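You operate a simulated robot arm through the tools that you are given. There is no shell and no other tool. Be economical: measure what you need, move in short steps, check, and stop when the job is done.

You run a simulated robot arm. Do the job below in one go: nothing can be reset, and whatever is moved stays where it is left.

## Task
Clamp the grey union, turn its nut up to the white mark, then stand it in the green tray.
Fine: not past the mark; leave the vice open.

The check looks at the end state, three seconds after you hand in, the way a careful person would. Anything else that was tipped, shoved, dropped, spilled or broken makes it a failure.

## Robot
A 7-joint arm with a two-finger parallel gripper, fixed in place. Base frame: the origin is at the foot of the arm, x ahead of it, y to its left, z up; the work surface is at about z = 0. Units: m, rad, N and s.
With the tool pointing down near the work surface it reaches from about 0.22 to 0.58 m from the base axis. Its first joint turns from -1.152 to 1.152 rad. Payload 2.5 kg.
Tool frame: the origin (TCP) lies between the finger pads and is the grasp point; the fingertips stand 0.023 m ahead of it; z points along the fingers, y is the line along which they close. Largest opening 0.094 m; finger width 0.038, thickness 0.01; the body of the gripper, 0.054 by 0.096 m, starts 0.039 m behind the TCP.
Orientation is that of the tool frame in the base frame, as a unit quaternion [x, y, z, w]. With the fingers straight down and closing along the base's y, the tool's x points along the base's -x, its y along +y and its z along -z.

## Interface
- The arm moves only by the tool arm_command. Its argument "commands" is a list of rows, each a list of 7 numbers: the closure in counts, from 0 (fully open) to 255 (shut), then the shift along the base's x, y, z in m, then the turn, a rotation vector about the base's x, y, z in rad. In form: [[gripper, tx, ty, tz, wx, wy, wz], ...]. A call has 1 to 8 rows; each row shifts and turns the commanded pose from where the row before left it. Each row takes 0.2 s and may step no farther than 0.05 m and 0.15 rad from the row before; otherwise, or with a gripper value out of range, the whole call is refused. A pose out of reach is approached as far as the arm can. The call stops where the force on the tool passes 90 N (or 10 N more than at its start, if that is more) or the arm is blocked; 0.2 s more then pass. Each finger travels about 0.108 m/s and halts on what it meets, pressing with about 41 N; the grip force reading is that of the motor and also rises with nothing between the fingers. The clock runs only during rows and for 0.2 s after the last one: add rows that do not move to give the fingers time. It gives the time, the measured TCP pose, the force on the tool (base axes), the opening and the grip force at its end, in the units of the frame above (readings bear some noise), with the torque about the TCP (base axes, N m) and any sound that the robot's microphone picked up.
- Cameras (640 x 400 px; columns grow to the right, rows downward): "scene" is fixed at [0.1082, -0.4022, 0.5467]; the picture's right is [0.89, -0.45, 0.00], its down [-0.25, -0.50, -0.83] and it looks along [0.37, 0.74, -0.56] (base axes); focal length 250 px, centre (320, 200). "wrist" rides on the gripper at [0.086, 0.016, -0.074] in the tool frame; the picture's right is [-0.18, 0.98, 0.00], its down [-0.58, -0.11, -0.81] and it looks along [-0.79, -0.15, 0.59] (tool axes); focal length 243 px, centre (320, 200). There is no depth. A picture from a camera that has moved, and an enlarged one, comes with that camera's place and axes in the base frame and with its lens.
- snapshot(camera): a new picture of that camera. It takes no simulated time.
- inspect(camera, box): a new picture of the part [left, top, right, bottom] of that camera's present view, enlarged. It takes no simulated time.
- finish_job(): hands the job in; it is judged then, once.

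Go step by step. Nothing tells you positions but the pictures and the camera data: compare them with the known pose of the tool, close in by small moves and look again before you grip or let go. The budget is 120 turns and 68 pictures, counting those below and the enlarged ones. Unless the task says otherwise, let go and move clear before handing in, and close with one line.

The tools are called after "Request:" by a JSON object that holds its "method" and its "body". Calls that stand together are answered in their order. arm_command: Moves the arm, as the interface text tells. Its arguments: {"type":"object","properties":{"commands":{"type":"array"}},"required":["commands"]} The other tools are called the same way: snapshot (camera) takes a picture; inspect (camera, box) takes an enlarged picture of a part of a camera's view; finish_job () hands the job in.

At the start:

```text
t: 0.0
position: [0.3517, 0.2452, 0.4019]
tool_rot: [0.0, 1.0, 0.0, 0.0]
wrist_force: [-0.5, 0.4, 0.4]
wrist_torque: [-0.04, 0.02, 0.0]
finger_gap: 0.0939
gripper_force: 0.0
```

scene: 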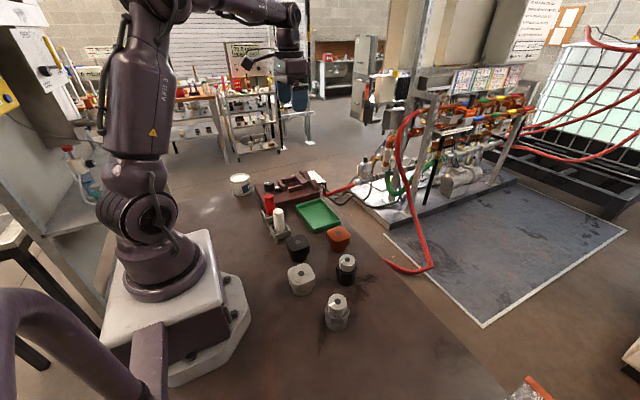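
wrist: 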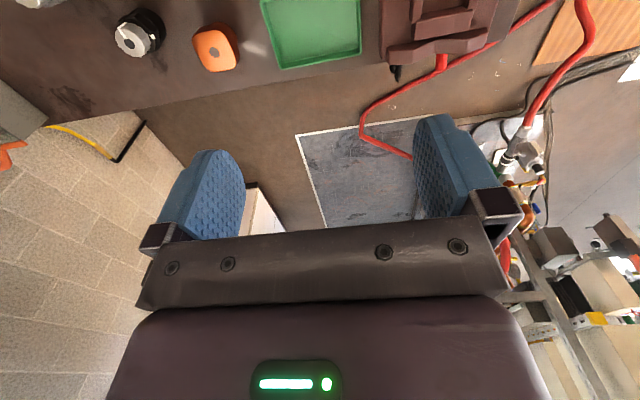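

I see a vice (dark red) at the far end, a green tray next to it, and several fittings on the bench. I'll enlarge the relevant part of the scene first.

Request:
{"method": "inspect", "body": {"camera": "scene", "box": [270, 220, 380, 340]}}

Request:
{"method": "inspect", "body": {"camera": "scene", "box": [220, 160, 360, 250]}}

Request:
{"method": "inspect", "body": {"camera": "wrist", "box": [360, 0, 560, 100]}}

```text
3.33 times, centred on (325, 280) of scene
camera zoom: at [0.1082, -0.4022, 0.5467], right [0.89, -0.45, 0.0], down [-0.25, -0.5, -0.83], along [0.37, 0.74, -0.56], focal length 834 px, centre (303, -67)
```

zoom: 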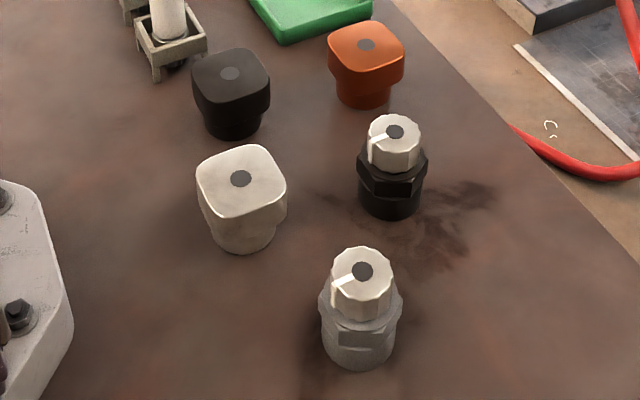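

```text
4.44 times, centred on (290, 205) of scene
camera zoom: at [0.1082, -0.4022, 0.5467], right [0.89, -0.45, 0.0], down [-0.25, -0.5, -0.83], along [0.37, 0.74, -0.56], focal length 1112 px, centre (453, 178)
```

zoom: 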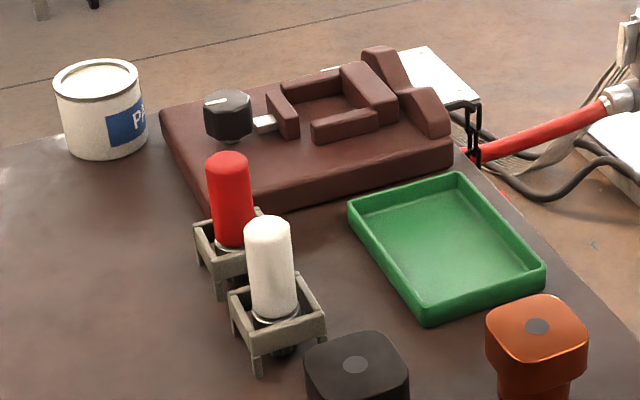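

```text
3.20 times, centred on (460, 50) of wrist
camera zoom: at [0.2655, 0.2617, 0.4749], right [0.18, 0.98, 0.0], down [0.58, -0.11, 0.81], along [0.79, -0.15, -0.59], focal length 776 px, centre (-128, 680)
```

zoom: 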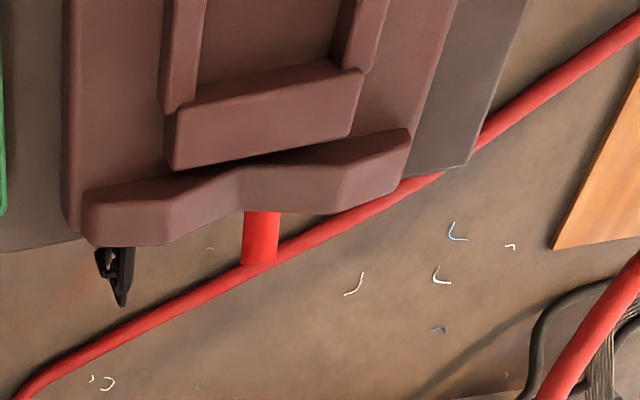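

The grey union stands near (0.28, -0.14), the black one near (0.36, -0.05), the tray near (0.41, 0.22), and the vice pocket near (0.39, 0.41) with a black knob near (0.305, 0.42). I'll back off and tilt the wrist camera to see the vice.

Request:
{"method": "arm_command", "body": {"commands": [[0, -0.035, 0.03, 0.01, 0, 0.1, 0], [0, -0.035, 0.03, 0.01, 0, 0.1, 0], [0, -0.035, 0.03, 0.01, 0, 0.1, 0], [0, 0, 0.03, 0, 0, 0.1, 0], [0, 0, 0, 0, 0, 0, 0]]}}

Request:
{"method": "snapshot", "body": {"camera": "wrist"}}

```text
t: 1.2
position: [0.2444, 0.3666, 0.429]
tool_rot: [0.001, 0.98, 0.0, -0.2]
wrist_force: [-0.4, -0.4, 0.1]
wrist_torque: [0.01, -0.01, 0.01]
finger_gap: 0.0943
gripper_force: 0.1
```

```text
62 pictures are left
camera wrist: at [0.1938, 0.3826, 0.5314], right [0.17, 0.98, -0.07], down [0.85, -0.11, 0.52], along [0.5, -0.15, -0.85], focal length 243 px, centre (320, 200)
```

wrist: 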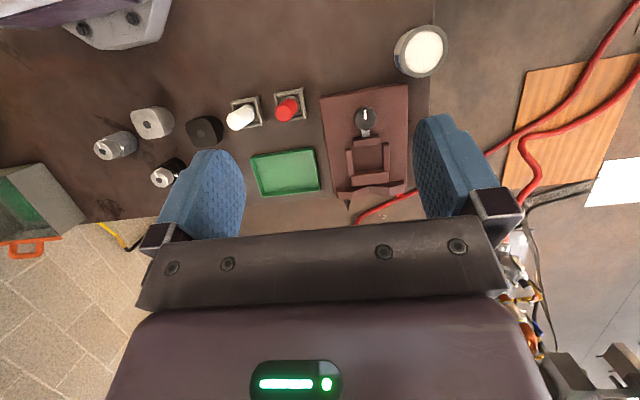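

Request:
{"method": "inspect", "body": {"camera": "wrist", "box": [310, 70, 430, 210]}}

Request:
{"method": "inspect", "body": {"camera": "wrist", "box": [230, 80, 330, 210]}}

Request:
{"method": "inspect", "body": {"camera": "wrist", "box": [80, 90, 220, 200]}}

```text
2.86 times, centred on (370, 140) of wrist
camera zoom: at [0.1938, 0.3826, 0.5314], right [0.17, 0.98, -0.07], down [0.85, -0.11, 0.52], along [0.5, -0.15, -0.85], focal length 693 px, centre (177, 371)
```

zoom: 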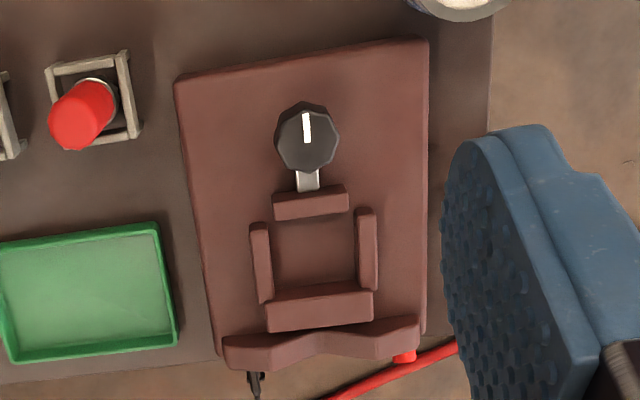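

```text
3.08 times, centred on (280, 145) of wrist
camera zoom: at [0.1938, 0.3826, 0.5314], right [0.17, 0.98, -0.07], down [0.85, -0.11, 0.52], along [0.5, -0.15, -0.85], focal length 746 px, centre (443, 369)
```

zoom: 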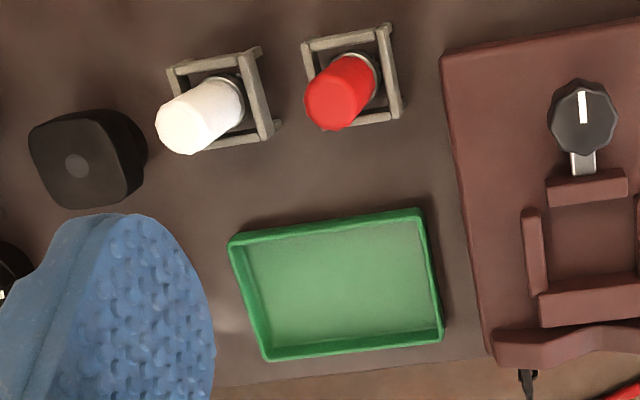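

```text
3.64 times, centred on (150, 145) of wrist
camera zoom: at [0.1938, 0.3826, 0.5314], right [0.17, 0.98, -0.07], down [0.85, -0.11, 0.52], along [0.5, -0.15, -0.85], focal length 882 px, centre (938, 400)
```

zoom: 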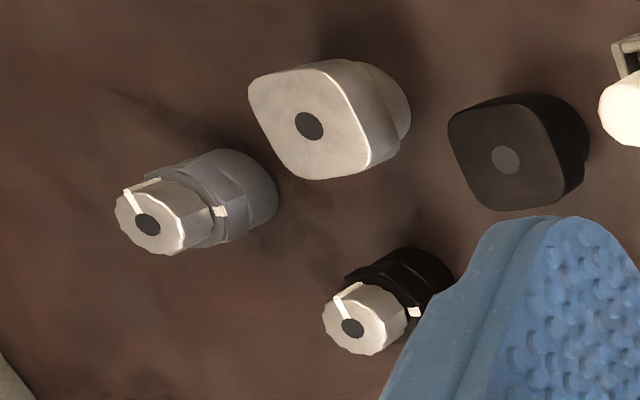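

The unions each have a stripe on the nut and a white mark on the collar (about +y side); the grey nut's stripe points about -x. Let me enlarge the grey union and the vice more in the scene view.

Request:
{"method": "inspect", "body": {"camera": "scene", "box": [316, 285, 360, 335]}}

Request:
{"method": "inspect", "body": {"camera": "scene", "box": [250, 165, 330, 215]}}

```text
8.00 times, centred on (338, 310) of scene
camera zoom: at [0.1082, -0.4022, 0.5467], right [0.89, -0.45, 0.0], down [-0.25, -0.5, -0.83], along [0.37, 0.74, -0.56], focal length 2002 px, centre (176, -680)
```

zoom: 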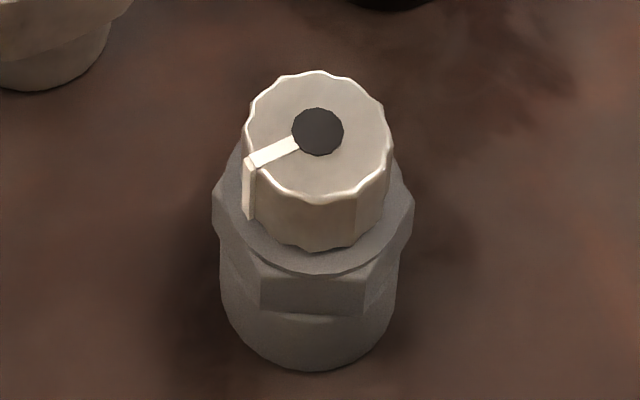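

```text
8.00 times, centred on (290, 190) of scene
camera zoom: at [0.1082, -0.4022, 0.5467], right [0.89, -0.45, 0.0], down [-0.25, -0.5, -0.83], along [0.37, 0.74, -0.56], focal length 2002 px, centre (560, 280)
```

zoom: 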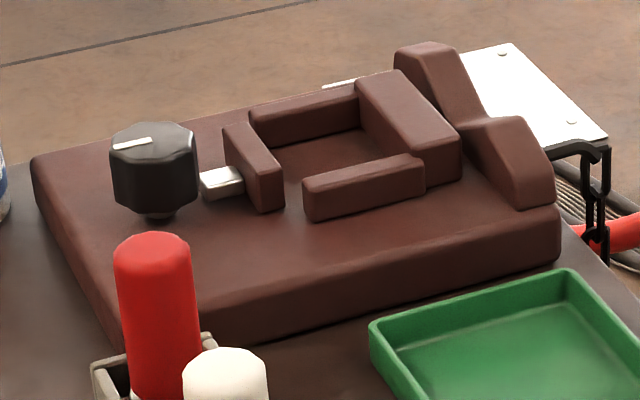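

The grey union's axis is about (0.283, -0.137); its nut is ~0.039 wide, top at z≈0.074, and hex flats face ±x. I'll travel over it with a slight tilt kept for viewing.

Request:
{"method": "arm_command", "body": {"commands": [[0, 0, -0.048, 0, 0, 0, 0], [0, 0, -0.048, 0, 0, 0, 0], [0, 0, -0.048, 0, 0, 0, 0], [0, 0, -0.048, 0, 0, 0, 0], [0, 0, -0.048, 0, 0, 0, 0], [0, 0, -0.048, 0, 0, 0, 0], [0, 0, -0.048, 0, 0, 0, 0], [0, 0, -0.048, 0, 0, 0, 0]]}}

Request:
{"method": "arm_command", "body": {"commands": [[92, 0.0, -0.03, -0.03, 0, -0.05, 0], [92, 0, -0.03, -0.04, 0, -0.05, 0], [92, 0, -0.03, -0.04, 0, 0, 0], [92, 0, -0.025, -0.04, 0, 0, 0], [92, 0, 0, 0, 0, 0, 0]]}}

Request:
{"method": "snapshot", "body": {"camera": "wrist"}}

```text
t: 3.0
position: [0.2468, -0.0153, 0.4304]
tool_rot: [0.0, 0.98, 0.0, -0.199]
wrist_force: [-0.3, 0.0, 0.7]
wrist_torque: [0.03, -0.02, -0.01]
finger_gap: 0.0942
gripper_force: 0.1
```

```text
t: 4.2
position: [0.2439, -0.1302, 0.279]
tool_rot: [0.0, 0.989, 0.001, -0.15]
wrist_force: [0.7, -0.8, -0.3]
wrist_torque: [0.02, -0.02, 0.0]
finger_gap: 0.0601
gripper_force: 0.0
```

```text
56 pictures are left
camera wrist: at [0.1835, -0.1155, 0.3758], right [0.18, 0.98, -0.05], down [0.79, -0.11, 0.6], along [0.58, -0.15, -0.8], focal length 243 px, centre (320, 200)
```

wrist: 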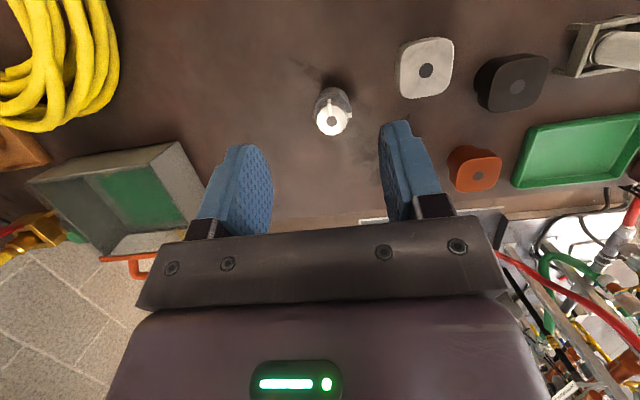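

Request:
{"method": "inspect", "body": {"camera": "wrist", "box": [300, 75, 370, 145]}}

```text
5.71 times, centred on (335, 110) of wrist
camera zoom: at [0.1835, -0.1155, 0.3758], right [0.18, 0.98, -0.05], down [0.79, -0.11, 0.6], along [0.58, -0.15, -0.8], focal length 1386 px, centre (234, 714)
```

zoom: 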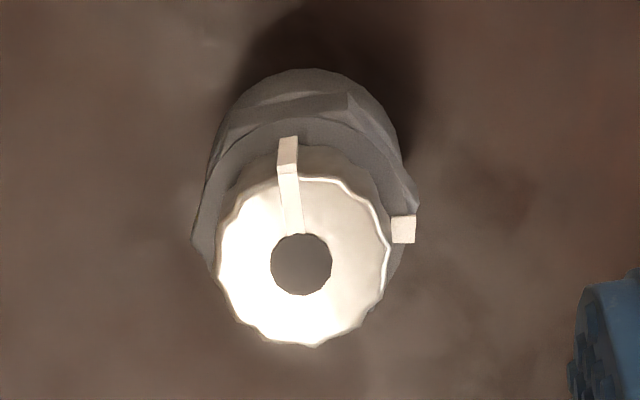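

Both cameras agree: axis (0.284, -0.136), stripe at ~182°, mark at ~80°, so about 100° clockwise. I'll straighten the tool and descend over the nut.

Request:
{"method": "arm_command", "body": {"commands": [[92, 0.02, -0.003, -0.03, 0, -0.15, 0], [92, 0.02, -0.003, -0.04, 0, -0.15, 0], [92, 0, 0, -0.04, 0, 0, 0], [92, 0, 0, -0.04, 0, 0, 0], [92, 0, 0, 0, 0, 0, 0]]}}

Request:
{"method": "snapshot", "body": {"camera": "wrist"}}

Request:
{"method": "inspect", "body": {"camera": "scene", "box": [290, 240, 390, 340]}}

```text
t: 5.4
position: [0.288, -0.1401, 0.1265]
tool_rot: [0.0, 1.0, 0.0, 0.0]
wrist_force: [0.0, 0.0, -0.2]
wrist_torque: [0.01, -0.02, 0.04]
finger_gap: 0.0601
gripper_force: 0.0
```

```text
54 pictures are left
camera wrist: at [0.2008, -0.125, 0.2015], right [0.18, 0.98, 0.0], down [0.58, -0.11, 0.81], along [0.79, -0.15, -0.59], focal length 243 px, centre (320, 200)
```

wrist: 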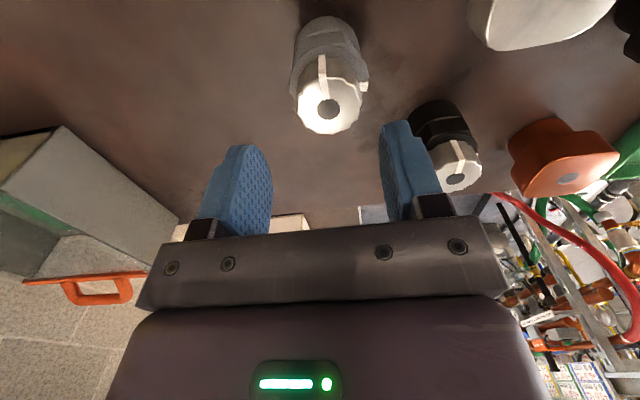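

```text
4.00 times, centred on (340, 290) of scene
camera zoom: at [0.1082, -0.4022, 0.5467], right [0.89, -0.45, 0.0], down [-0.25, -0.5, -0.83], along [0.37, 0.74, -0.56], focal length 1001 px, centre (240, -160)
```

zoom: 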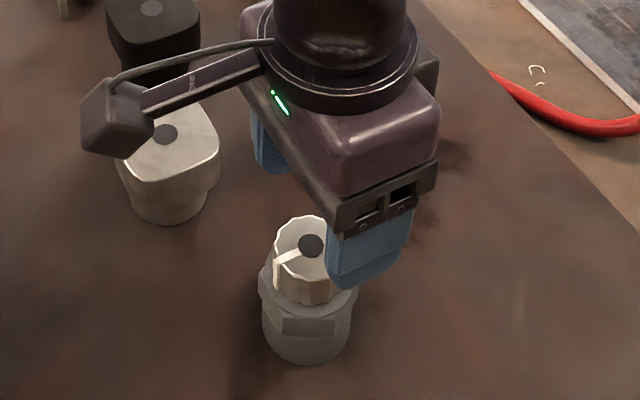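

Request:
{"method": "arm_command", "body": {"commands": [[92, -0.003, 0.003, -0.02, 0, 0, 0], [92, 0, 0, -0.02, 0, 0, 0], [92, 0, 0, -0.01, 0, 0, 0], [92, 0, 0, 0, 0, 0, 0]]}}

Request:
{"method": "snapshot", "body": {"camera": "wrist"}}

Request:
{"method": "inspect", "body": {"camera": "scene", "box": [300, 260, 380, 340]}}

```text
t: 6.4
position: [0.2845, -0.1365, 0.08]
tool_rot: [0.001, 1.0, -0.001, 0.0]
wrist_force: [0.0, 0.6, -0.1]
wrist_torque: [-0.04, -0.01, -0.02]
finger_gap: 0.0601
gripper_force: 0.0
```

```text
52 pictures are left
camera wrist: at [0.1976, -0.1204, 0.154], right [0.18, 0.98, 0.0], down [0.58, -0.11, 0.81], along [0.79, -0.15, -0.59], focal length 243 px, centre (320, 200)
```

wrist: 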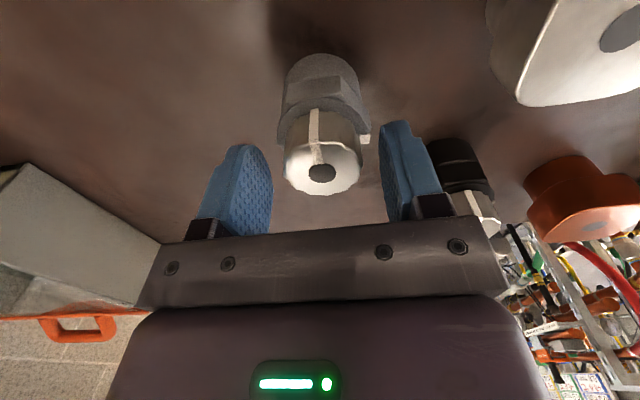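

```text
5.00 times, centred on (340, 300) of scene
camera zoom: at [0.1082, -0.4022, 0.5467], right [0.89, -0.45, 0.0], down [-0.25, -0.5, -0.83], along [0.37, 0.74, -0.56], focal length 1251 px, centre (220, -300)
```

zoom: 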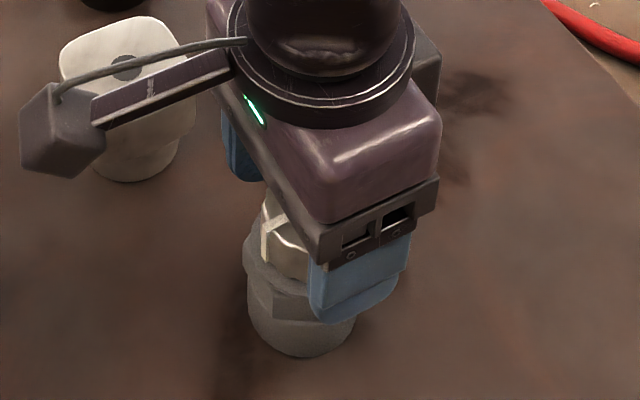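

The nut lies centred between the fingers. Lower a few mm so the tips sit just above the collar, then close.

Request:
{"method": "arm_command", "body": {"commands": [[92, 0, 0, -0.004, 0, 0, 0], [200, 0, 0, 0, 0, 0, 0], [200, 0, 0, 0, 0, 0, 0], [200, 0, 0, 0, 0, 0, 0]]}}

Request:
{"method": "inspect", "body": {"camera": "wrist", "box": [200, 40, 440, 230]}}

```text
t: 7.4
position: [0.2836, -0.136, 0.0761]
tool_rot: [0.001, 1.0, -0.001, 0.0]
wrist_force: [-0.1, 2.6, -0.2]
wrist_torque: [0.12, 0.09, -0.08]
finger_gap: 0.0381
gripper_force: 40.7
```

```text
2.11 times, centred on (320, 135) of wrist
camera zoom: at [0.1972, -0.12, 0.1503], right [0.19, 0.98, 0.0], down [0.58, -0.11, 0.81], along [0.79, -0.15, -0.59], focal length 511 px, centre (320, 337)
```

zoom: 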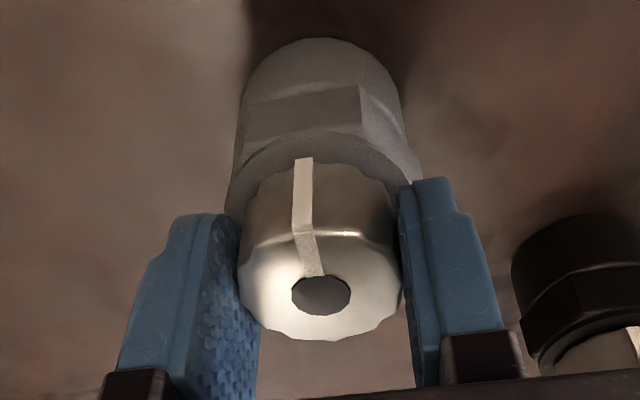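

Gripped on the nut (0.038). Lift well clear and carry toward the vice.

Request:
{"method": "arm_command", "body": {"commands": [[200, 0, 0, 0.03, 0, 0, 0], [200, 0, 0, 0.045, 0, 0, 0], [200, 0, 0, 0.045, 0, 0, 0], [200, 0, 0, 0.045, 0, 0, 0], [200, 0, 0, 0.015, 0, 0, 0]]}}

Request:
{"method": "arm_command", "body": {"commands": [[200, 0.01, 0.045, 0, 0, 0, 0], [200, 0.01, 0.045, 0, 0, 0, 0], [200, 0.01, 0.045, 0, 0, 0, 0], [200, 0.01, 0.045, 0, 0, 0, 0], [200, 0.01, 0.045, 0, 0, 0, 0], [200, 0.005, 0.045, 0, 0, 0, 0], [200, 0, 0.045, 0, 0, 0, 0], [200, 0, 0.045, 0, 0, 0, 0]]}}

Request:
{"method": "arm_command", "body": {"commands": [[200, 0, 0.045, 0, 0, 0, 0], [200, 0, 0.045, 0, 0, 0, 0], [200, 0, 0.045, 0, 0, 0, 0], [200, 0, 0.045, 0, 0, 0, 0], [200, 0, 0, 0, 0, 0, 0], [200, 0, 0, 0, 0, 0, 0]]}}

Request:
{"method": "snapshot", "body": {"camera": "wrist"}}

Request:
{"method": "snapshot", "body": {"camera": "scene"}}

```text
t: 8.6
position: [0.2849, -0.1342, 0.2549]
tool_rot: [0.001, 1.0, 0.0, -0.001]
wrist_force: [-0.5, -0.2, -3.7]
wrist_torque: [0.0, 0.0, 0.0]
finger_gap: 0.0382
gripper_force: 40.9
```

```text
t: 10.4
position: [0.3394, 0.223, 0.2597]
tool_rot: [0.001, 1.0, 0.0, -0.001]
wrist_force: [-0.6, 0.0, -4.3]
wrist_torque: [0.01, 0.01, -0.05]
finger_gap: 0.0383
gripper_force: 41.2
```

```text
t: 11.8
position: [0.3412, 0.3999, 0.2563]
tool_rot: [0.001, 1.0, -0.001, 0.0]
wrist_force: [-1.5, -0.3, -4.9]
wrist_torque: [0.0, 0.01, 0.0]
finger_gap: 0.038
gripper_force: 41.3
```

```text
49 pictures are left
camera wrist: at [0.2545, 0.4168, 0.3307], right [0.19, 0.98, 0.0], down [0.58, -0.11, 0.81], along [0.79, -0.15, -0.59], focal length 243 px, centre (320, 200)
```

wrist: 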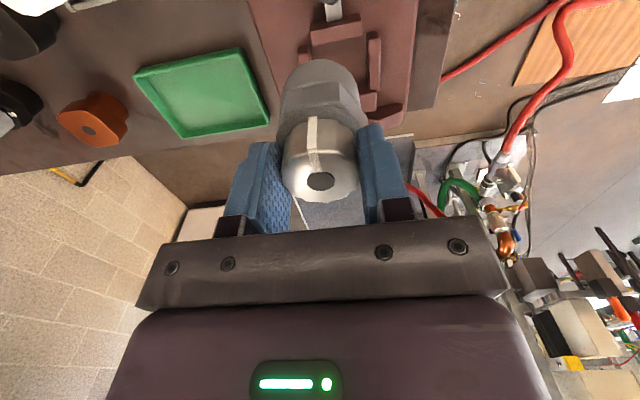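

```text
48 pictures are left
```

scene: 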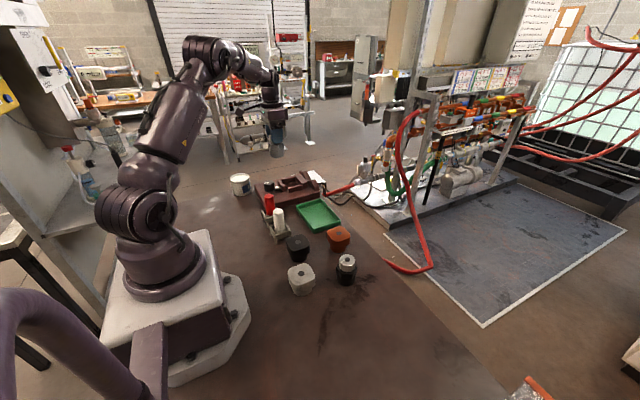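

The pocket between the jaws centres at about (0.389, 0.414), rim z≈0.056, plate top z≈0.025. I'll move above it and check before lowering.

Request:
{"method": "arm_command", "body": {"commands": [[200, 0.024, 0.007, 0, 0, 0, 0], [200, 0.024, 0.007, 0, 0, 0, 0], [200, 0, 0, -0.04, 0, 0, 0], [200, 0, 0, -0.04, 0, 0, 0], [200, 0, 0, 0, 0, 0, 0], [200, 0, 0, 0, 0, 0, 0]]}}

Request:
{"method": "inspect", "body": {"camera": "scene", "box": [240, 130, 340, 220]}}

Request:
{"method": "snapshot", "body": {"camera": "wrist"}}

```text
t: 13.2
position: [0.3878, 0.4176, 0.1783]
tool_rot: [0.0, 1.0, 0.0, 0.0]
wrist_force: [-0.4, 0.7, -4.6]
wrist_torque: [-0.01, 0.02, 0.0]
finger_gap: 0.0382
gripper_force: 40.6
```

```text
4.44 times, centred on (290, 175) of scene
camera zoom: at [0.1082, -0.4022, 0.5468], right [0.89, -0.45, 0.0], down [-0.25, -0.5, -0.83], along [0.37, 0.74, -0.56], focal length 1112 px, centre (453, 311)
```

zoom: 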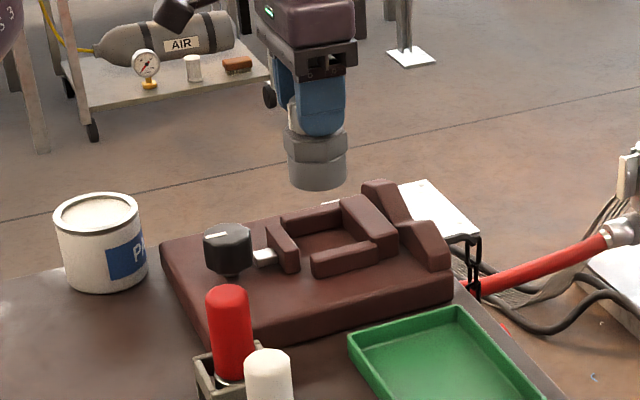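

```text
46 pictures are left
camera wrist: at [0.3022, 0.4337, 0.2522], right [0.18, 0.98, 0.0], down [0.58, -0.11, 0.81], along [0.79, -0.15, -0.59], focal length 243 px, centre (320, 200)
```

wrist: 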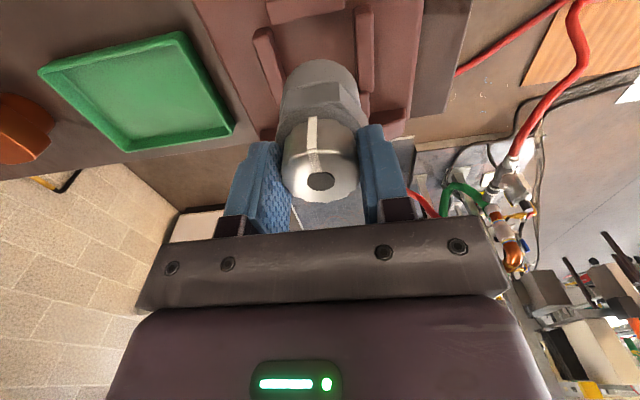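

Request:
{"method": "arm_command", "body": {"commands": [[200, 0.001, -0.002, -0.02, 0, 0, 0], [200, 0, 0, -0.018, 0, 0, 0], [200, 0, 0, 0, 0, 0, 0], [200, 0, 0, 0, 0, 0, 0]]}}

Request:
{"method": "inspect", "body": {"camera": "scene", "box": [260, 155, 330, 205]}}

Request:
{"method": "inspect", "body": {"camera": "wrist", "box": [200, 0, 440, 150]}}

```text
t: 14.2
position: [0.3888, 0.4164, 0.1395]
tool_rot: [0.0, 1.0, 0.0, 0.0]
wrist_force: [0.0, -0.7, -4.2]
wrist_torque: [0.0, 0.02, 0.0]
finger_gap: 0.0379
gripper_force: 41.4
```

```text
8.00 times, centred on (295, 180) of scene
camera zoom: at [0.1082, -0.4022, 0.5468], right [0.89, -0.45, 0.0], down [-0.25, -0.5, -0.83], along [0.37, 0.74, -0.56], focal length 2002 px, centre (520, 360)
```

zoom: 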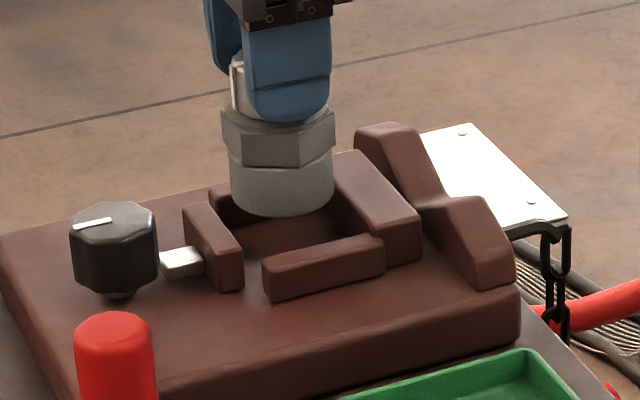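

```text
2.67 times, centred on (320, 75) of wrist
camera zoom: at [0.3018, 0.4314, 0.2143], right [0.18, 0.98, 0.0], down [0.58, -0.11, 0.81], along [0.79, -0.15, -0.59], focal length 647 px, centre (320, 533)
```

zoom: 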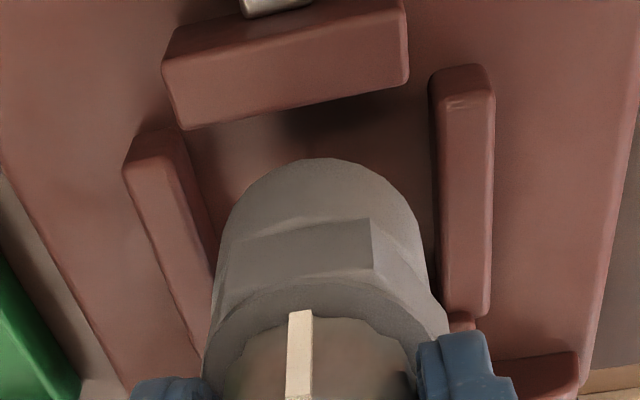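

Alignment looks centred (few mm clearance all round). Lowering into the pocket gently.

Request:
{"method": "arm_command", "body": {"commands": [[200, 0, 0.0005, -0.012, 0, 0, 0], [200, 0, 0, -0.012, 0, 0, 0], [200, 0, 0, -0.006, 0, 0, 0], [200, 0, 0, 0, 0, 0, 0]]}}

Request:
{"method": "arm_command", "body": {"commands": [[200, 0, 0, -0.003, 0, 0, 0], [200, 0, 0, 0, 0, 0, 0]]}}

Request:
{"method": "inspect", "body": {"camera": "scene", "box": [260, 155, 330, 205]}}

```text
t: 15.2
position: [0.3888, 0.4171, 0.1096]
tool_rot: [0.0, 1.0, 0.0, 0.0]
wrist_force: [0.5, 0.5, -5.0]
wrist_torque: [-0.01, 0.01, 0.01]
finger_gap: 0.0383
gripper_force: 40.7
```

```text
t: 15.8
position: [0.3891, 0.4167, 0.1087]
tool_rot: [0.001, 1.0, 0.001, 0.001]
wrist_force: [-5.0, -7.6, 19.8]
wrist_torque: [-0.63, 0.75, 0.0]
finger_gap: 0.0381
gripper_force: 41.0
```

```text
8.00 times, centred on (295, 180) of scene
camera zoom: at [0.1081, -0.4023, 0.5467], right [0.89, -0.45, 0.0], down [-0.25, -0.5, -0.83], along [0.37, 0.74, -0.56], focal length 2002 px, centre (520, 360)
```

zoom: 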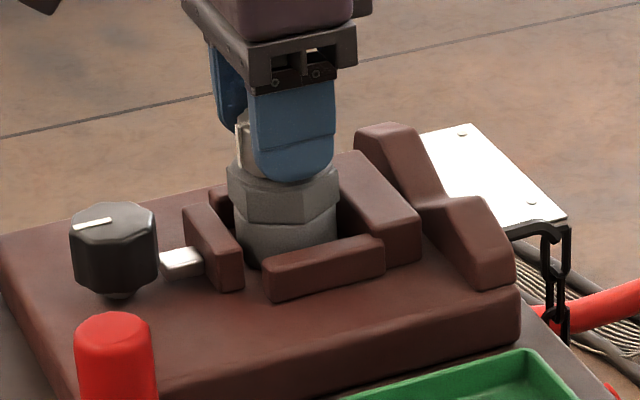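

The union touches the vice floor (TCP z≈0.109). I'll relax the push by 1.5 mm, release and rise, then look.

Request:
{"method": "arm_command", "body": {"commands": [[200, 0, 0, 0.0015, 0, 0, 0], [120, 0, 0, 0, 0, 0, 0], [92, 0, 0, 0, 0, 0, 0], [92, 0, 0, 0.03, 0, 0, 0], [92, 0, 0, 0.04, 0, 0, 0], [92, -0.04, 0, 0.03, 0, 0.1, 0], [92, -0.04, 0, 0.03, 0, 0.15, 0], [92, 0, 0, 0, 0, 0, 0]]}}

Request:
{"method": "snapshot", "body": {"camera": "wrist"}}

```text
t: 17.6
position: [0.3069, 0.4183, 0.2393]
tool_rot: [0.001, 0.992, 0.001, -0.126]
wrist_force: [-0.3, 0.8, 0.5]
wrist_torque: [0.01, 0.01, 0.01]
finger_gap: 0.0603
gripper_force: 0.0
```

```text
42 pictures are left
camera wrist: at [0.2418, 0.4339, 0.3333], right [0.18, 0.98, -0.05], down [0.76, -0.11, 0.64], along [0.62, -0.15, -0.77], focal length 243 px, centre (320, 200)
```

wrist: 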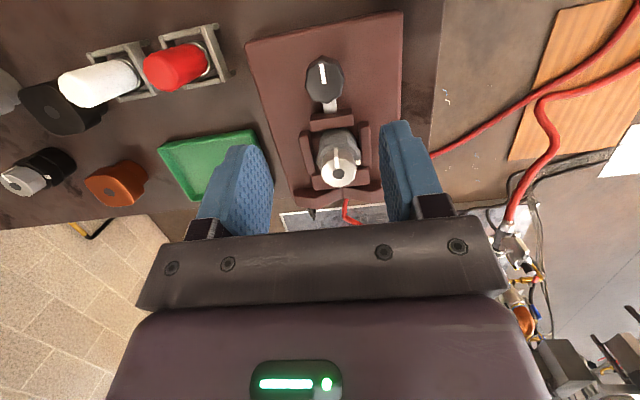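

Request:
{"method": "inspect", "body": {"camera": "wrist", "box": [290, 45, 390, 205]}}

```text
2.50 times, centred on (340, 125) of wrist
camera zoom: at [0.2418, 0.4339, 0.3333], right [0.18, 0.98, -0.05], down [0.76, -0.11, 0.64], along [0.62, -0.15, -0.77], focal length 606 px, centre (270, 388)
```

zoom: 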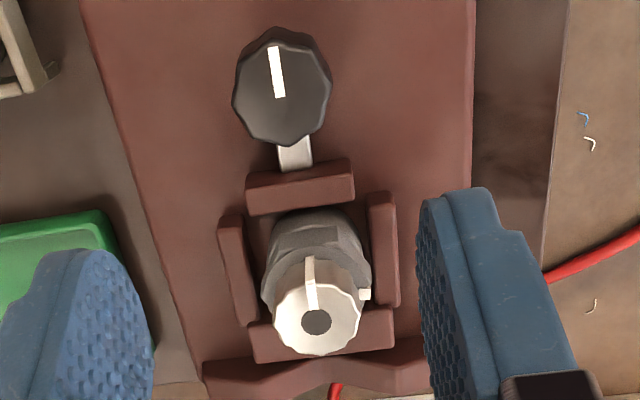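

The union stands upright in the pocket with stripe still at -x. The vice knob is at about (0.3025, 0.4155), top z≈0.074. I'll line up above it.

Request:
{"method": "arm_command", "body": {"commands": [[119, -0.002, -0.001, -0.03, 0, -0.1, 0], [119, -0.002, -0.001, -0.03, 0, -0.15, 0], [119, 0, 0, -0.03, 0, 0, 0], [119, 0, 0, -0.03, 0, 0, 0], [119, 0, 0, 0, 0, 0, 0]]}}

Request:
{"method": "inspect", "body": {"camera": "wrist", "box": [180, 0, 460, 230]}}

Request:
{"method": "inspect", "body": {"camera": "scene", "box": [240, 145, 330, 205]}}

```text
t: 18.8
position: [0.3042, 0.414, 0.1142]
tool_rot: [-0.001, 1.0, 0.0, 0.0]
wrist_force: [0.1, -0.6, 0.3]
wrist_torque: [0.03, -0.02, 0.03]
finger_gap: 0.0501
gripper_force: 0.1
```

```text
1.74 times, centred on (320, 115) of wrist
camera zoom: at [0.2171, 0.43, 0.1889], right [0.18, 0.98, 0.0], down [0.58, -0.11, 0.81], along [0.79, -0.15, -0.59], focal length 422 px, centre (320, 348)
```

zoom: 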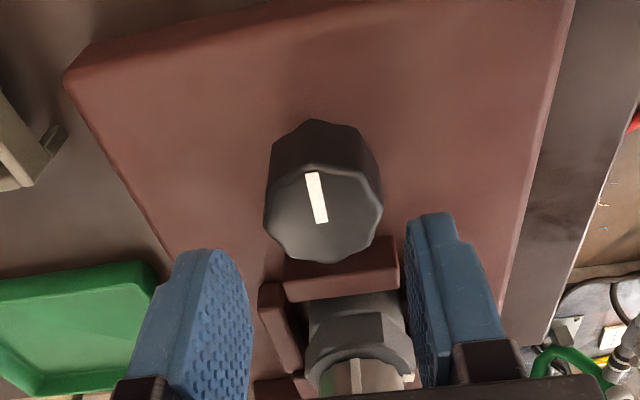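

```text
6.67 times, centred on (285, 175) of scene
camera zoom: at [0.1082, -0.4022, 0.5467], right [0.89, -0.45, 0.0], down [-0.25, -0.5, -0.83], along [0.37, 0.74, -0.56], focal length 1668 px, centre (553, 367)
```

zoom: 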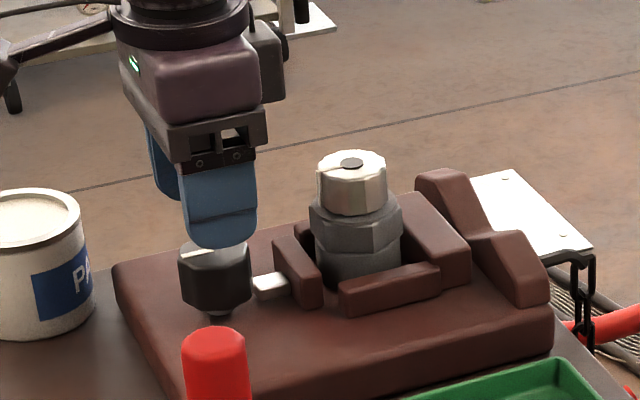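

Request:
{"method": "arm_command", "body": {"commands": [[119, -0.004, 0.001, -0.016, 0, 0, 0], [119, 0, 0, -0.016, 0, 0, 0], [119, 0, 0, 0, 0, 0, 0]]}}

Request:
{"method": "inspect", "body": {"camera": "wrist", "box": [180, 50, 460, 230]}}

```text
t: 19.6
position: [0.3008, 0.4165, 0.0842]
tool_rot: [0.001, 1.0, 0.0, 0.001]
wrist_force: [0.6, 0.0, 1.6]
wrist_torque: [-0.01, -0.01, 0.02]
finger_gap: 0.0502
gripper_force: 0.0
```

```text
2.22 times, centred on (320, 140) of wrist
camera zoom: at [0.2145, 0.432, 0.1588], right [0.19, 0.98, 0.0], down [0.58, -0.11, 0.81], along [0.79, -0.15, -0.59], focal length 539 px, centre (320, 333)
```

zoom: 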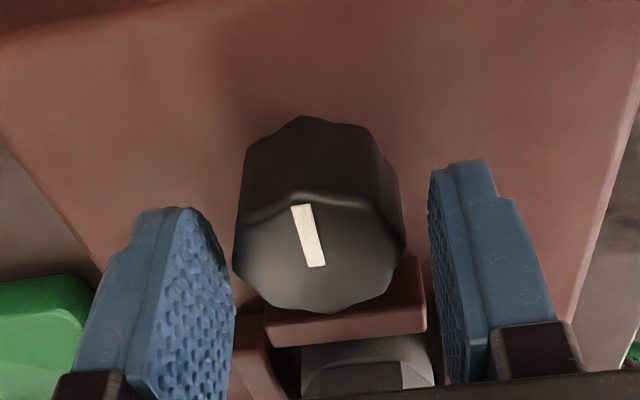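

Centred well enough; nudge, lower 3 mm, grip the knob and start turning clockwise in a small trial.

Request:
{"method": "arm_command", "body": {"commands": [[119, -0.002, 0, -0.003, 0, 0, 0], [200, 0, 0, 0, 0, 0, 0], [200, 0, 0, 0, 0, 0, 0], [200, 0, 0, 0, 0, 0, -0.1], [200, 0, 0, 0, 0, 0, -0.1], [200, 0, 0, 0, 0, 0, -0.1], [200, 0, 0, 0, 0, 0, 0]]}}

Request:
{"method": "inspect", "body": {"camera": "scene", "box": [260, 155, 330, 205]}}

```text
t: 21.2
position: [0.2996, 0.4166, 0.082]
tool_rot: [0.151, 0.989, 0.002, 0.001]
wrist_force: [19.8, 17.8, -25.3]
wrist_torque: [-0.16, -0.16, 0.1]
finger_gap: 0.0397
gripper_force: 45.2
```

```text
8.00 times, centred on (295, 180) of scene
camera zoom: at [0.1083, -0.4021, 0.5468], right [0.89, -0.45, 0.0], down [-0.25, -0.5, -0.83], along [0.37, 0.74, -0.56], focal length 2002 px, centre (520, 360)
```

zoom: 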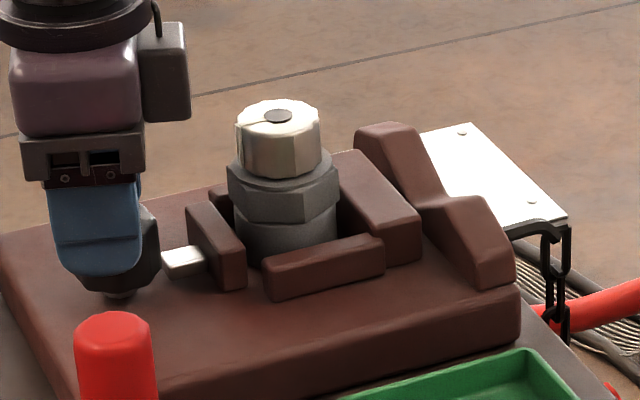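

Clockwise is advancing the jaw slightly. Continue turning, easing the sideways load.

Request:
{"method": "arm_command", "body": {"commands": [[200, 0.001, 0.001, -0.001, 0, 0, -0.1], [200, 0, 0, 0, 0, 0, -0.15], [200, 0, 0, 0, 0, 0, -0.15], [200, 0, 0, 0, 0, 0, -0.15], [200, 0, 0, 0, 0, 0, 0]]}}

Request:
{"method": "inspect", "body": {"camera": "scene", "box": [260, 155, 330, 205]}}

```text
t: 22.4
position: [0.3003, 0.4179, 0.0825]
tool_rot: [0.414, 0.91, 0.007, 0.001]
wrist_force: [17.7, 27.2, -7.8]
wrist_torque: [-0.36, -0.64, 0.2]
finger_gap: 0.0394
gripper_force: 44.9
```

```text
8.00 times, centred on (295, 180) of scene
camera zoom: at [0.1082, -0.4022, 0.5468], right [0.89, -0.45, 0.0], down [-0.25, -0.5, -0.83], along [0.37, 0.74, -0.56], focal length 2002 px, centre (520, 360)
```

zoom: 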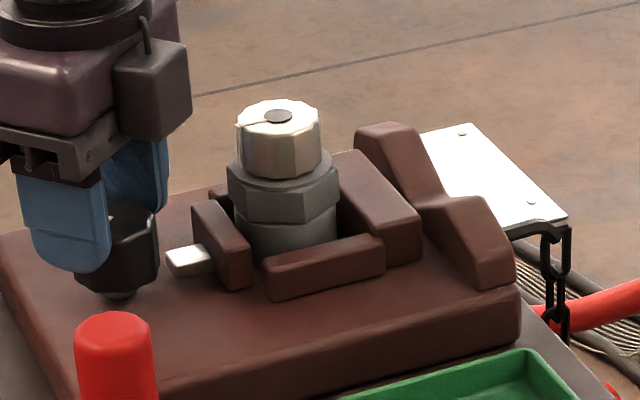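

Request:
{"method": "arm_command", "body": {"commands": [[200, 0.0015, 0.0015, 0, 0, 0, -0.15], [200, 0, 0, 0, 0, 0, -0.15], [200, 0, 0, 0, 0, 0, -0.15], [200, 0, 0, 0, 0, 0, -0.15], [200, 0, 0, 0, 0, 0, 0]]}}

Request:
{"method": "inspect", "body": {"camera": "scene", "box": [260, 155, 330, 205]}}

```text
t: 23.6
position: [0.3038, 0.4193, 0.0809]
tool_rot: [0.664, 0.748, 0.007, 0.0]
wrist_force: [24.3, 24.8, -3.9]
wrist_torque: [0.08, -0.02, 0.1]
finger_gap: 0.0398
gripper_force: 45.4
```

```text
8.00 times, centred on (295, 180) of scene
camera zoom: at [0.1082, -0.4022, 0.5467], right [0.89, -0.45, 0.0], down [-0.25, -0.5, -0.83], along [0.37, 0.74, -0.56], focal length 2002 px, centre (520, 360)
```

zoom: 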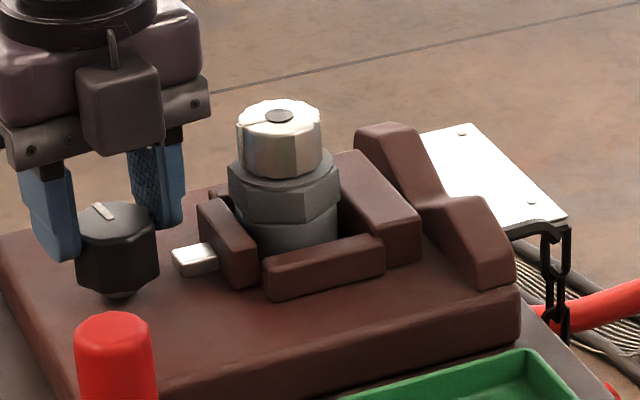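

The knob pointer has turned ~80° and the jaw is nearly at the union. Continue.

Request:
{"method": "arm_command", "body": {"commands": [[200, 0.001, 0.001, 0, 0, 0, -0.15], [200, 0, 0, 0, 0, 0, -0.15], [200, 0, 0, 0, 0, 0, -0.15], [200, 0, 0, 0, 0, 0, -0.1], [200, 0, 0, 0, 0, 0, 0]]}}

Request:
{"method": "inspect", "body": {"camera": "scene", "box": [260, 155, 330, 205]}}

```text
t: 24.8
position: [0.3051, 0.4168, 0.0833]
tool_rot: [0.843, 0.538, 0.005, 0.002]
wrist_force: [29.2, -0.3, 1.8]
wrist_torque: [0.77, -0.59, 0.16]
finger_gap: 0.0391
gripper_force: 44.9
```

```text
8.00 times, centred on (295, 180) of scene
camera zoom: at [0.1081, -0.4023, 0.5467], right [0.89, -0.45, 0.0], down [-0.25, -0.5, -0.83], along [0.37, 0.74, -0.56], focal length 2002 px, centre (520, 360)
```

zoom: 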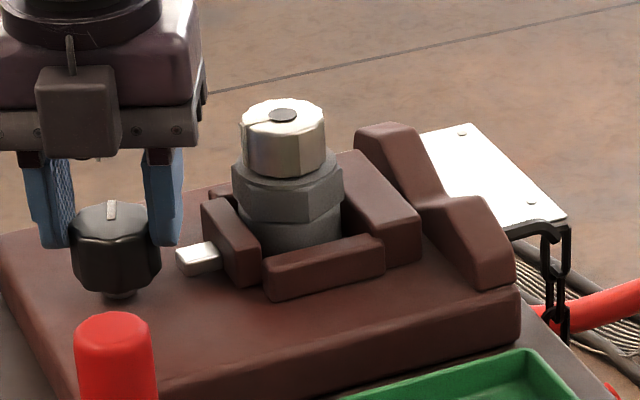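

The jaw is now pushing the union toward the fixed jaw; torque is still low. Continue.

Request:
{"method": "arm_command", "body": {"commands": [[200, 0.0015, 0, 0, 0, 0, -0.15], [200, 0, 0, 0, 0, 0, -0.15], [200, 0, 0, 0, 0, 0, -0.15], [200, 0, 0, 0, 0, 0, -0.1], [200, 0, 0, 0, 0, 0, 0]]}}

Request:
{"method": "inspect", "body": {"camera": "scene", "box": [260, 155, 330, 205]}}

```text
t: 25.7
position: [0.3053, 0.4138, 0.0757]
tool_rot: [0.939, 0.34, -0.016, -0.037]
wrist_force: [-26.4, 31.1, -3.2]
wrist_torque: [0.37, -0.41, -0.05]
finger_gap: 0.0406
gripper_force: 23.0
out of reach, approached as far as the arm can: row 2, 3, 4
stopped in row 4: the force on the tool passed its limit at 100 N (the readings are from after the stop); the commanded pose is now the measured one
```

```text
8.00 times, centred on (295, 180) of scene
camera zoom: at [0.1082, -0.4022, 0.5467], right [0.89, -0.45, 0.0], down [-0.25, -0.5, -0.83], along [0.37, 0.74, -0.56], focal length 2002 px, centre (520, 360)
```

zoom: 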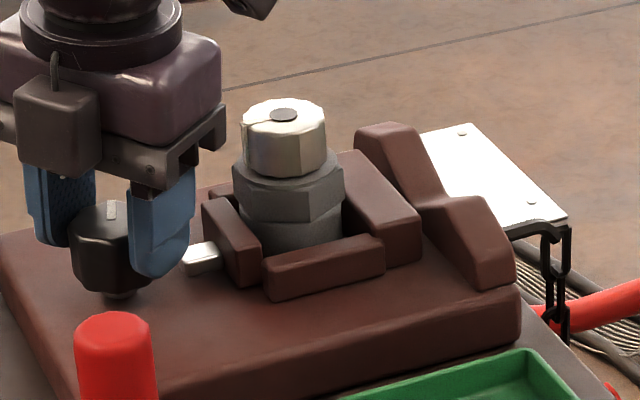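

The wrist reached its turning limit near -2.3 rad. I'll release, rise, level the tool, wind the wrist back and regrip.

Request:
{"method": "arm_command", "body": {"commands": [[110, 0, 0, 0, 0, 0, 0], [110, 0, 0, 0, 0, 0, 0], [110, 0, 0, 0.03, -0.03, -0.03, 0], [110, 0, 0, 0.03, -0.03, -0.025, 0], [110, 0, 0, 0, 0, 0, 0.15], [110, 0, 0, 0, 0, 0, 0.15], [110, 0, 0, 0, 0, 0, 0.15], [110, 0, 0, 0, 0, 0, 0.15]]}}

Request:
{"method": "arm_command", "body": {"commands": [[110, 0, 0, 0, 0, 0, 0.15], [110, 0, 0, 0, 0, 0, 0.15], [110, 0, 0, 0, 0, 0, 0.15], [110, 0, 0, 0, 0, 0, 0.15], [110, 0, 0, 0, 0, 0, 0.15], [110, 0, 0, 0, 0, 0, 0.15], [110, 0, 0, 0, 0, 0, 0.15], [110, 0, 0, 0, 0, 0, 0.15]]}}

Request:
{"method": "arm_command", "body": {"commands": [[110, 0, 0, 0, 0, 0, 0.15], [110, 0, 0, 0, 0, 0, 0.15], [110, 0, 0, 0, 0, 0, 0.15], [110, 0, 0, 0, 0, 0, 0], [110, 0, 0, 0, 0, 0, 0]]}}

Request:
{"method": "snapshot", "body": {"camera": "wrist"}}

```text
t: 27.5
position: [0.3456, 0.3747, 0.1268]
tool_rot: [0.801, 0.599, 0.006, 0.008]
wrist_force: [0.0, -0.1, -0.8]
wrist_torque: [-0.01, 0.01, 0.02]
finger_gap: 0.0537
gripper_force: 0.0
out of reach, approached as far as the arm can: row 3, 4
```

```text
t: 29.3
position: [0.3455, 0.3729, 0.1267]
tool_rot: [0.322, 0.947, 0.01, 0.004]
wrist_force: [-0.6, -0.2, -0.2]
wrist_torque: [0.0, 0.01, 0.02]
finger_gap: 0.0538
gripper_force: 0.1
```

```text
t: 30.5
position: [0.3454, 0.3729, 0.1256]
tool_rot: [0.103, 0.995, 0.012, 0.0]
wrist_force: [-0.3, 0.6, 0.1]
wrist_torque: [-0.01, -0.02, -0.02]
finger_gap: 0.0536
gripper_force: 0.1
```

```text
32 pictures are left
camera wrist: at [0.2638, 0.4049, 0.2014], right [0.38, 0.92, 0.02], down [0.54, -0.24, 0.8], along [0.75, -0.3, -0.59], focal length 243 px, centre (320, 200)
```

wrist: 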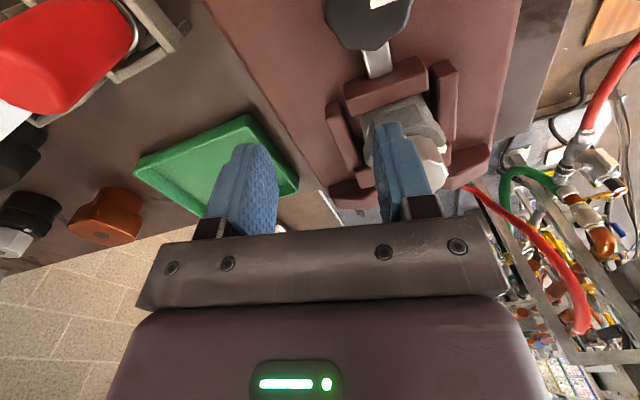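

The arm drifted sideways when out of reach and a finger is now close to the union. Rise straight first, then look at the vice.

Request:
{"method": "arm_command", "body": {"commands": [[110, 0, -0.005, 0.03, 0, 0, 0], [110, 0, 0, 0.04, 0, 0, 0], [110, -0.02, 0.02, 0.0, 0, 0, 0], [110, -0.023, 0.024, 0, 0, 0, 0], [110, 0, 0, 0, 0, 0, 0]]}}

Request:
{"method": "inspect", "body": {"camera": "wrist", "box": [200, 0, 460, 200]}}

Request:
{"method": "inspect", "body": {"camera": "scene", "box": [260, 155, 330, 205]}}

```text
t: 31.7
position: [0.3044, 0.4134, 0.196]
tool_rot: [0.104, 0.994, 0.01, 0.0]
wrist_force: [-0.1, -0.4, 0.4]
wrist_torque: [-0.01, 0.0, -0.02]
finger_gap: 0.0534
gripper_force: 0.1
```

```text
2.00 times, centred on (330, 100) of wrist
camera zoom: at [0.2223, 0.4454, 0.2713], right [0.38, 0.92, 0.02], down [0.54, -0.24, 0.8], along [0.75, -0.3, -0.59], focal length 485 px, centre (300, 400)
```

zoom: 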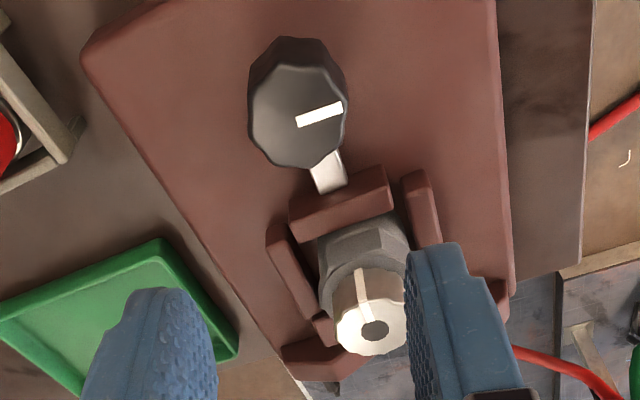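

```text
8.00 times, centred on (295, 180) of scene
camera zoom: at [0.1082, -0.4022, 0.5467], right [0.89, -0.45, 0.0], down [-0.25, -0.5, -0.83], along [0.37, 0.74, -0.56], focal length 2002 px, centre (520, 360)
```

zoom: 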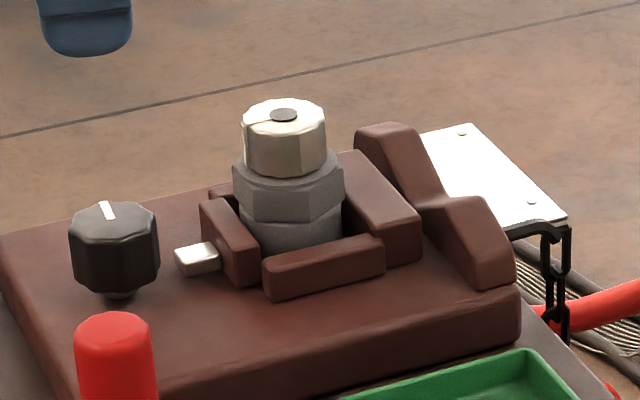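

Nothing was disturbed; the knob pointer is at ~85° (turned ~95°). Regrip the knob and turn more.

Request:
{"method": "arm_command", "body": {"commands": [[110, 0.0, 0.001, -0.04, 0, 0, 0], [110, 0, 0, -0.04, 0, 0, 0], [110, 0, 0, -0.03, 0, 0, 0], [110, 0, 0, -0.005, 0, 0, 0], [220, 0, 0, 0, 0, 0, 0], [220, 0, 0, 0, 0, 0, 0], [220, 0, 0, 0, 0, 0, 0]]}}

Request:
{"method": "arm_command", "body": {"commands": [[220, 0, 0, 0, 0, 0, -0.12], [220, 0, 0, 0, 0, 0, -0.12], [220, 0, 0, 0, 0, 0, -0.12], [220, 0, 0, 0, 0, 0, 0]]}}

Request:
{"method": "arm_command", "body": {"commands": [[220, 0, 0, 0, 0, 0, -0.12], [220, 0, 0, 0, 0, 0, -0.12], [220, 0, 0, 0, 0, 0, -0.12], [220, 0, 0, 0, 0, 0, 0]]}}

Request:
{"method": "inspect", "body": {"camera": "scene", "box": [260, 155, 330, 205]}}

```text
t: 33.3
position: [0.3008, 0.4148, 0.0818]
tool_rot: [0.104, 0.995, 0.011, 0.002]
wrist_force: [6.7, 19.6, -11.4]
wrist_torque: [-0.19, -0.02, 0.06]
finger_gap: 0.0394
gripper_force: 45.4
```

```text
t: 34.3
position: [0.3021, 0.4154, 0.0831]
tool_rot: [0.281, 0.959, 0.015, 0.003]
wrist_force: [3.6, 27.2, -1.7]
wrist_torque: [0.24, 0.38, 0.05]
finger_gap: 0.0386
gripper_force: 45.3
```

```text
t: 35.3
position: [0.3056, 0.4118, 0.0838]
tool_rot: [0.45, 0.893, 0.014, 0.008]
wrist_force: [16.4, 14.1, 10.3]
wrist_torque: [0.11, 0.12, 0.3]
finger_gap: 0.04
gripper_force: 45.0
```

```text
8.00 times, centred on (295, 180) of scene
camera zoom: at [0.1081, -0.4023, 0.5467], right [0.89, -0.45, 0.0], down [-0.25, -0.5, -0.83], along [0.37, 0.74, -0.56], focal length 2002 px, centre (520, 360)
```

zoom: 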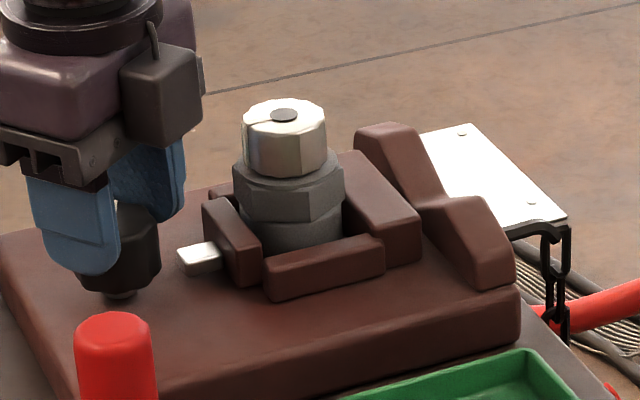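

The jaw hardly moves now and torque is rising; a bit more to make sure it clamps.

Request:
{"method": "arm_command", "body": {"commands": [[220, 0, 0, 0, 0, 0, -0.12], [220, 0, 0, 0, 0, 0, -0.12], [220, 0, 0, 0, 0, 0, -0.1], [220, 0, 0, 0, 0, 0, 0]]}}

Request:
{"method": "arm_command", "body": {"commands": [[220, 0, 0, 0, 0, 0, -0.12], [220, 0, 0, 0, 0, 0, -0.12], [220, 0, 0, 0, 0, 0, -0.1], [220, 0, 0, 0, 0, 0, 0]]}}

Request:
{"method": "inspect", "body": {"camera": "scene", "box": [260, 155, 330, 205]}}

```text
t: 36.3
position: [0.3041, 0.4145, 0.0831]
tool_rot: [0.593, 0.805, 0.013, 0.007]
wrist_force: [21.8, 13.7, 7.3]
wrist_torque: [-0.29, -0.01, 0.74]
finger_gap: 0.0397
gripper_force: 44.9
```

```text
t: 37.3
position: [0.304, 0.4122, 0.0801]
tool_rot: [0.723, 0.691, 0.009, 0.008]
wrist_force: [24.1, 5.1, 0.3]
wrist_torque: [0.07, 0.47, -0.06]
finger_gap: 0.039
gripper_force: 45.1
```

```text
8.00 times, centred on (295, 180) of scene
camera zoom: at [0.1082, -0.4022, 0.5467], right [0.89, -0.45, 0.0], down [-0.25, -0.5, -0.83], along [0.37, 0.74, -0.56], focal length 2002 px, centre (520, 360)
```

zoom: 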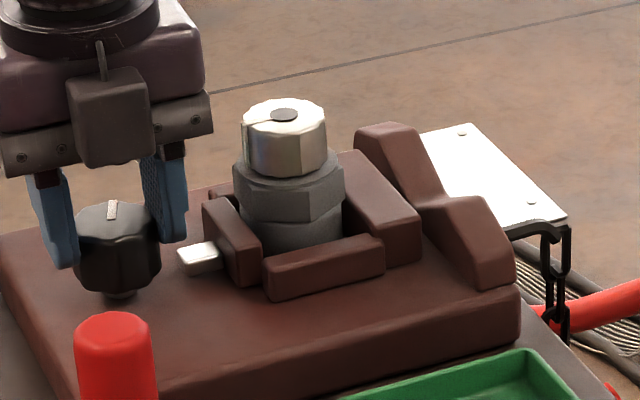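

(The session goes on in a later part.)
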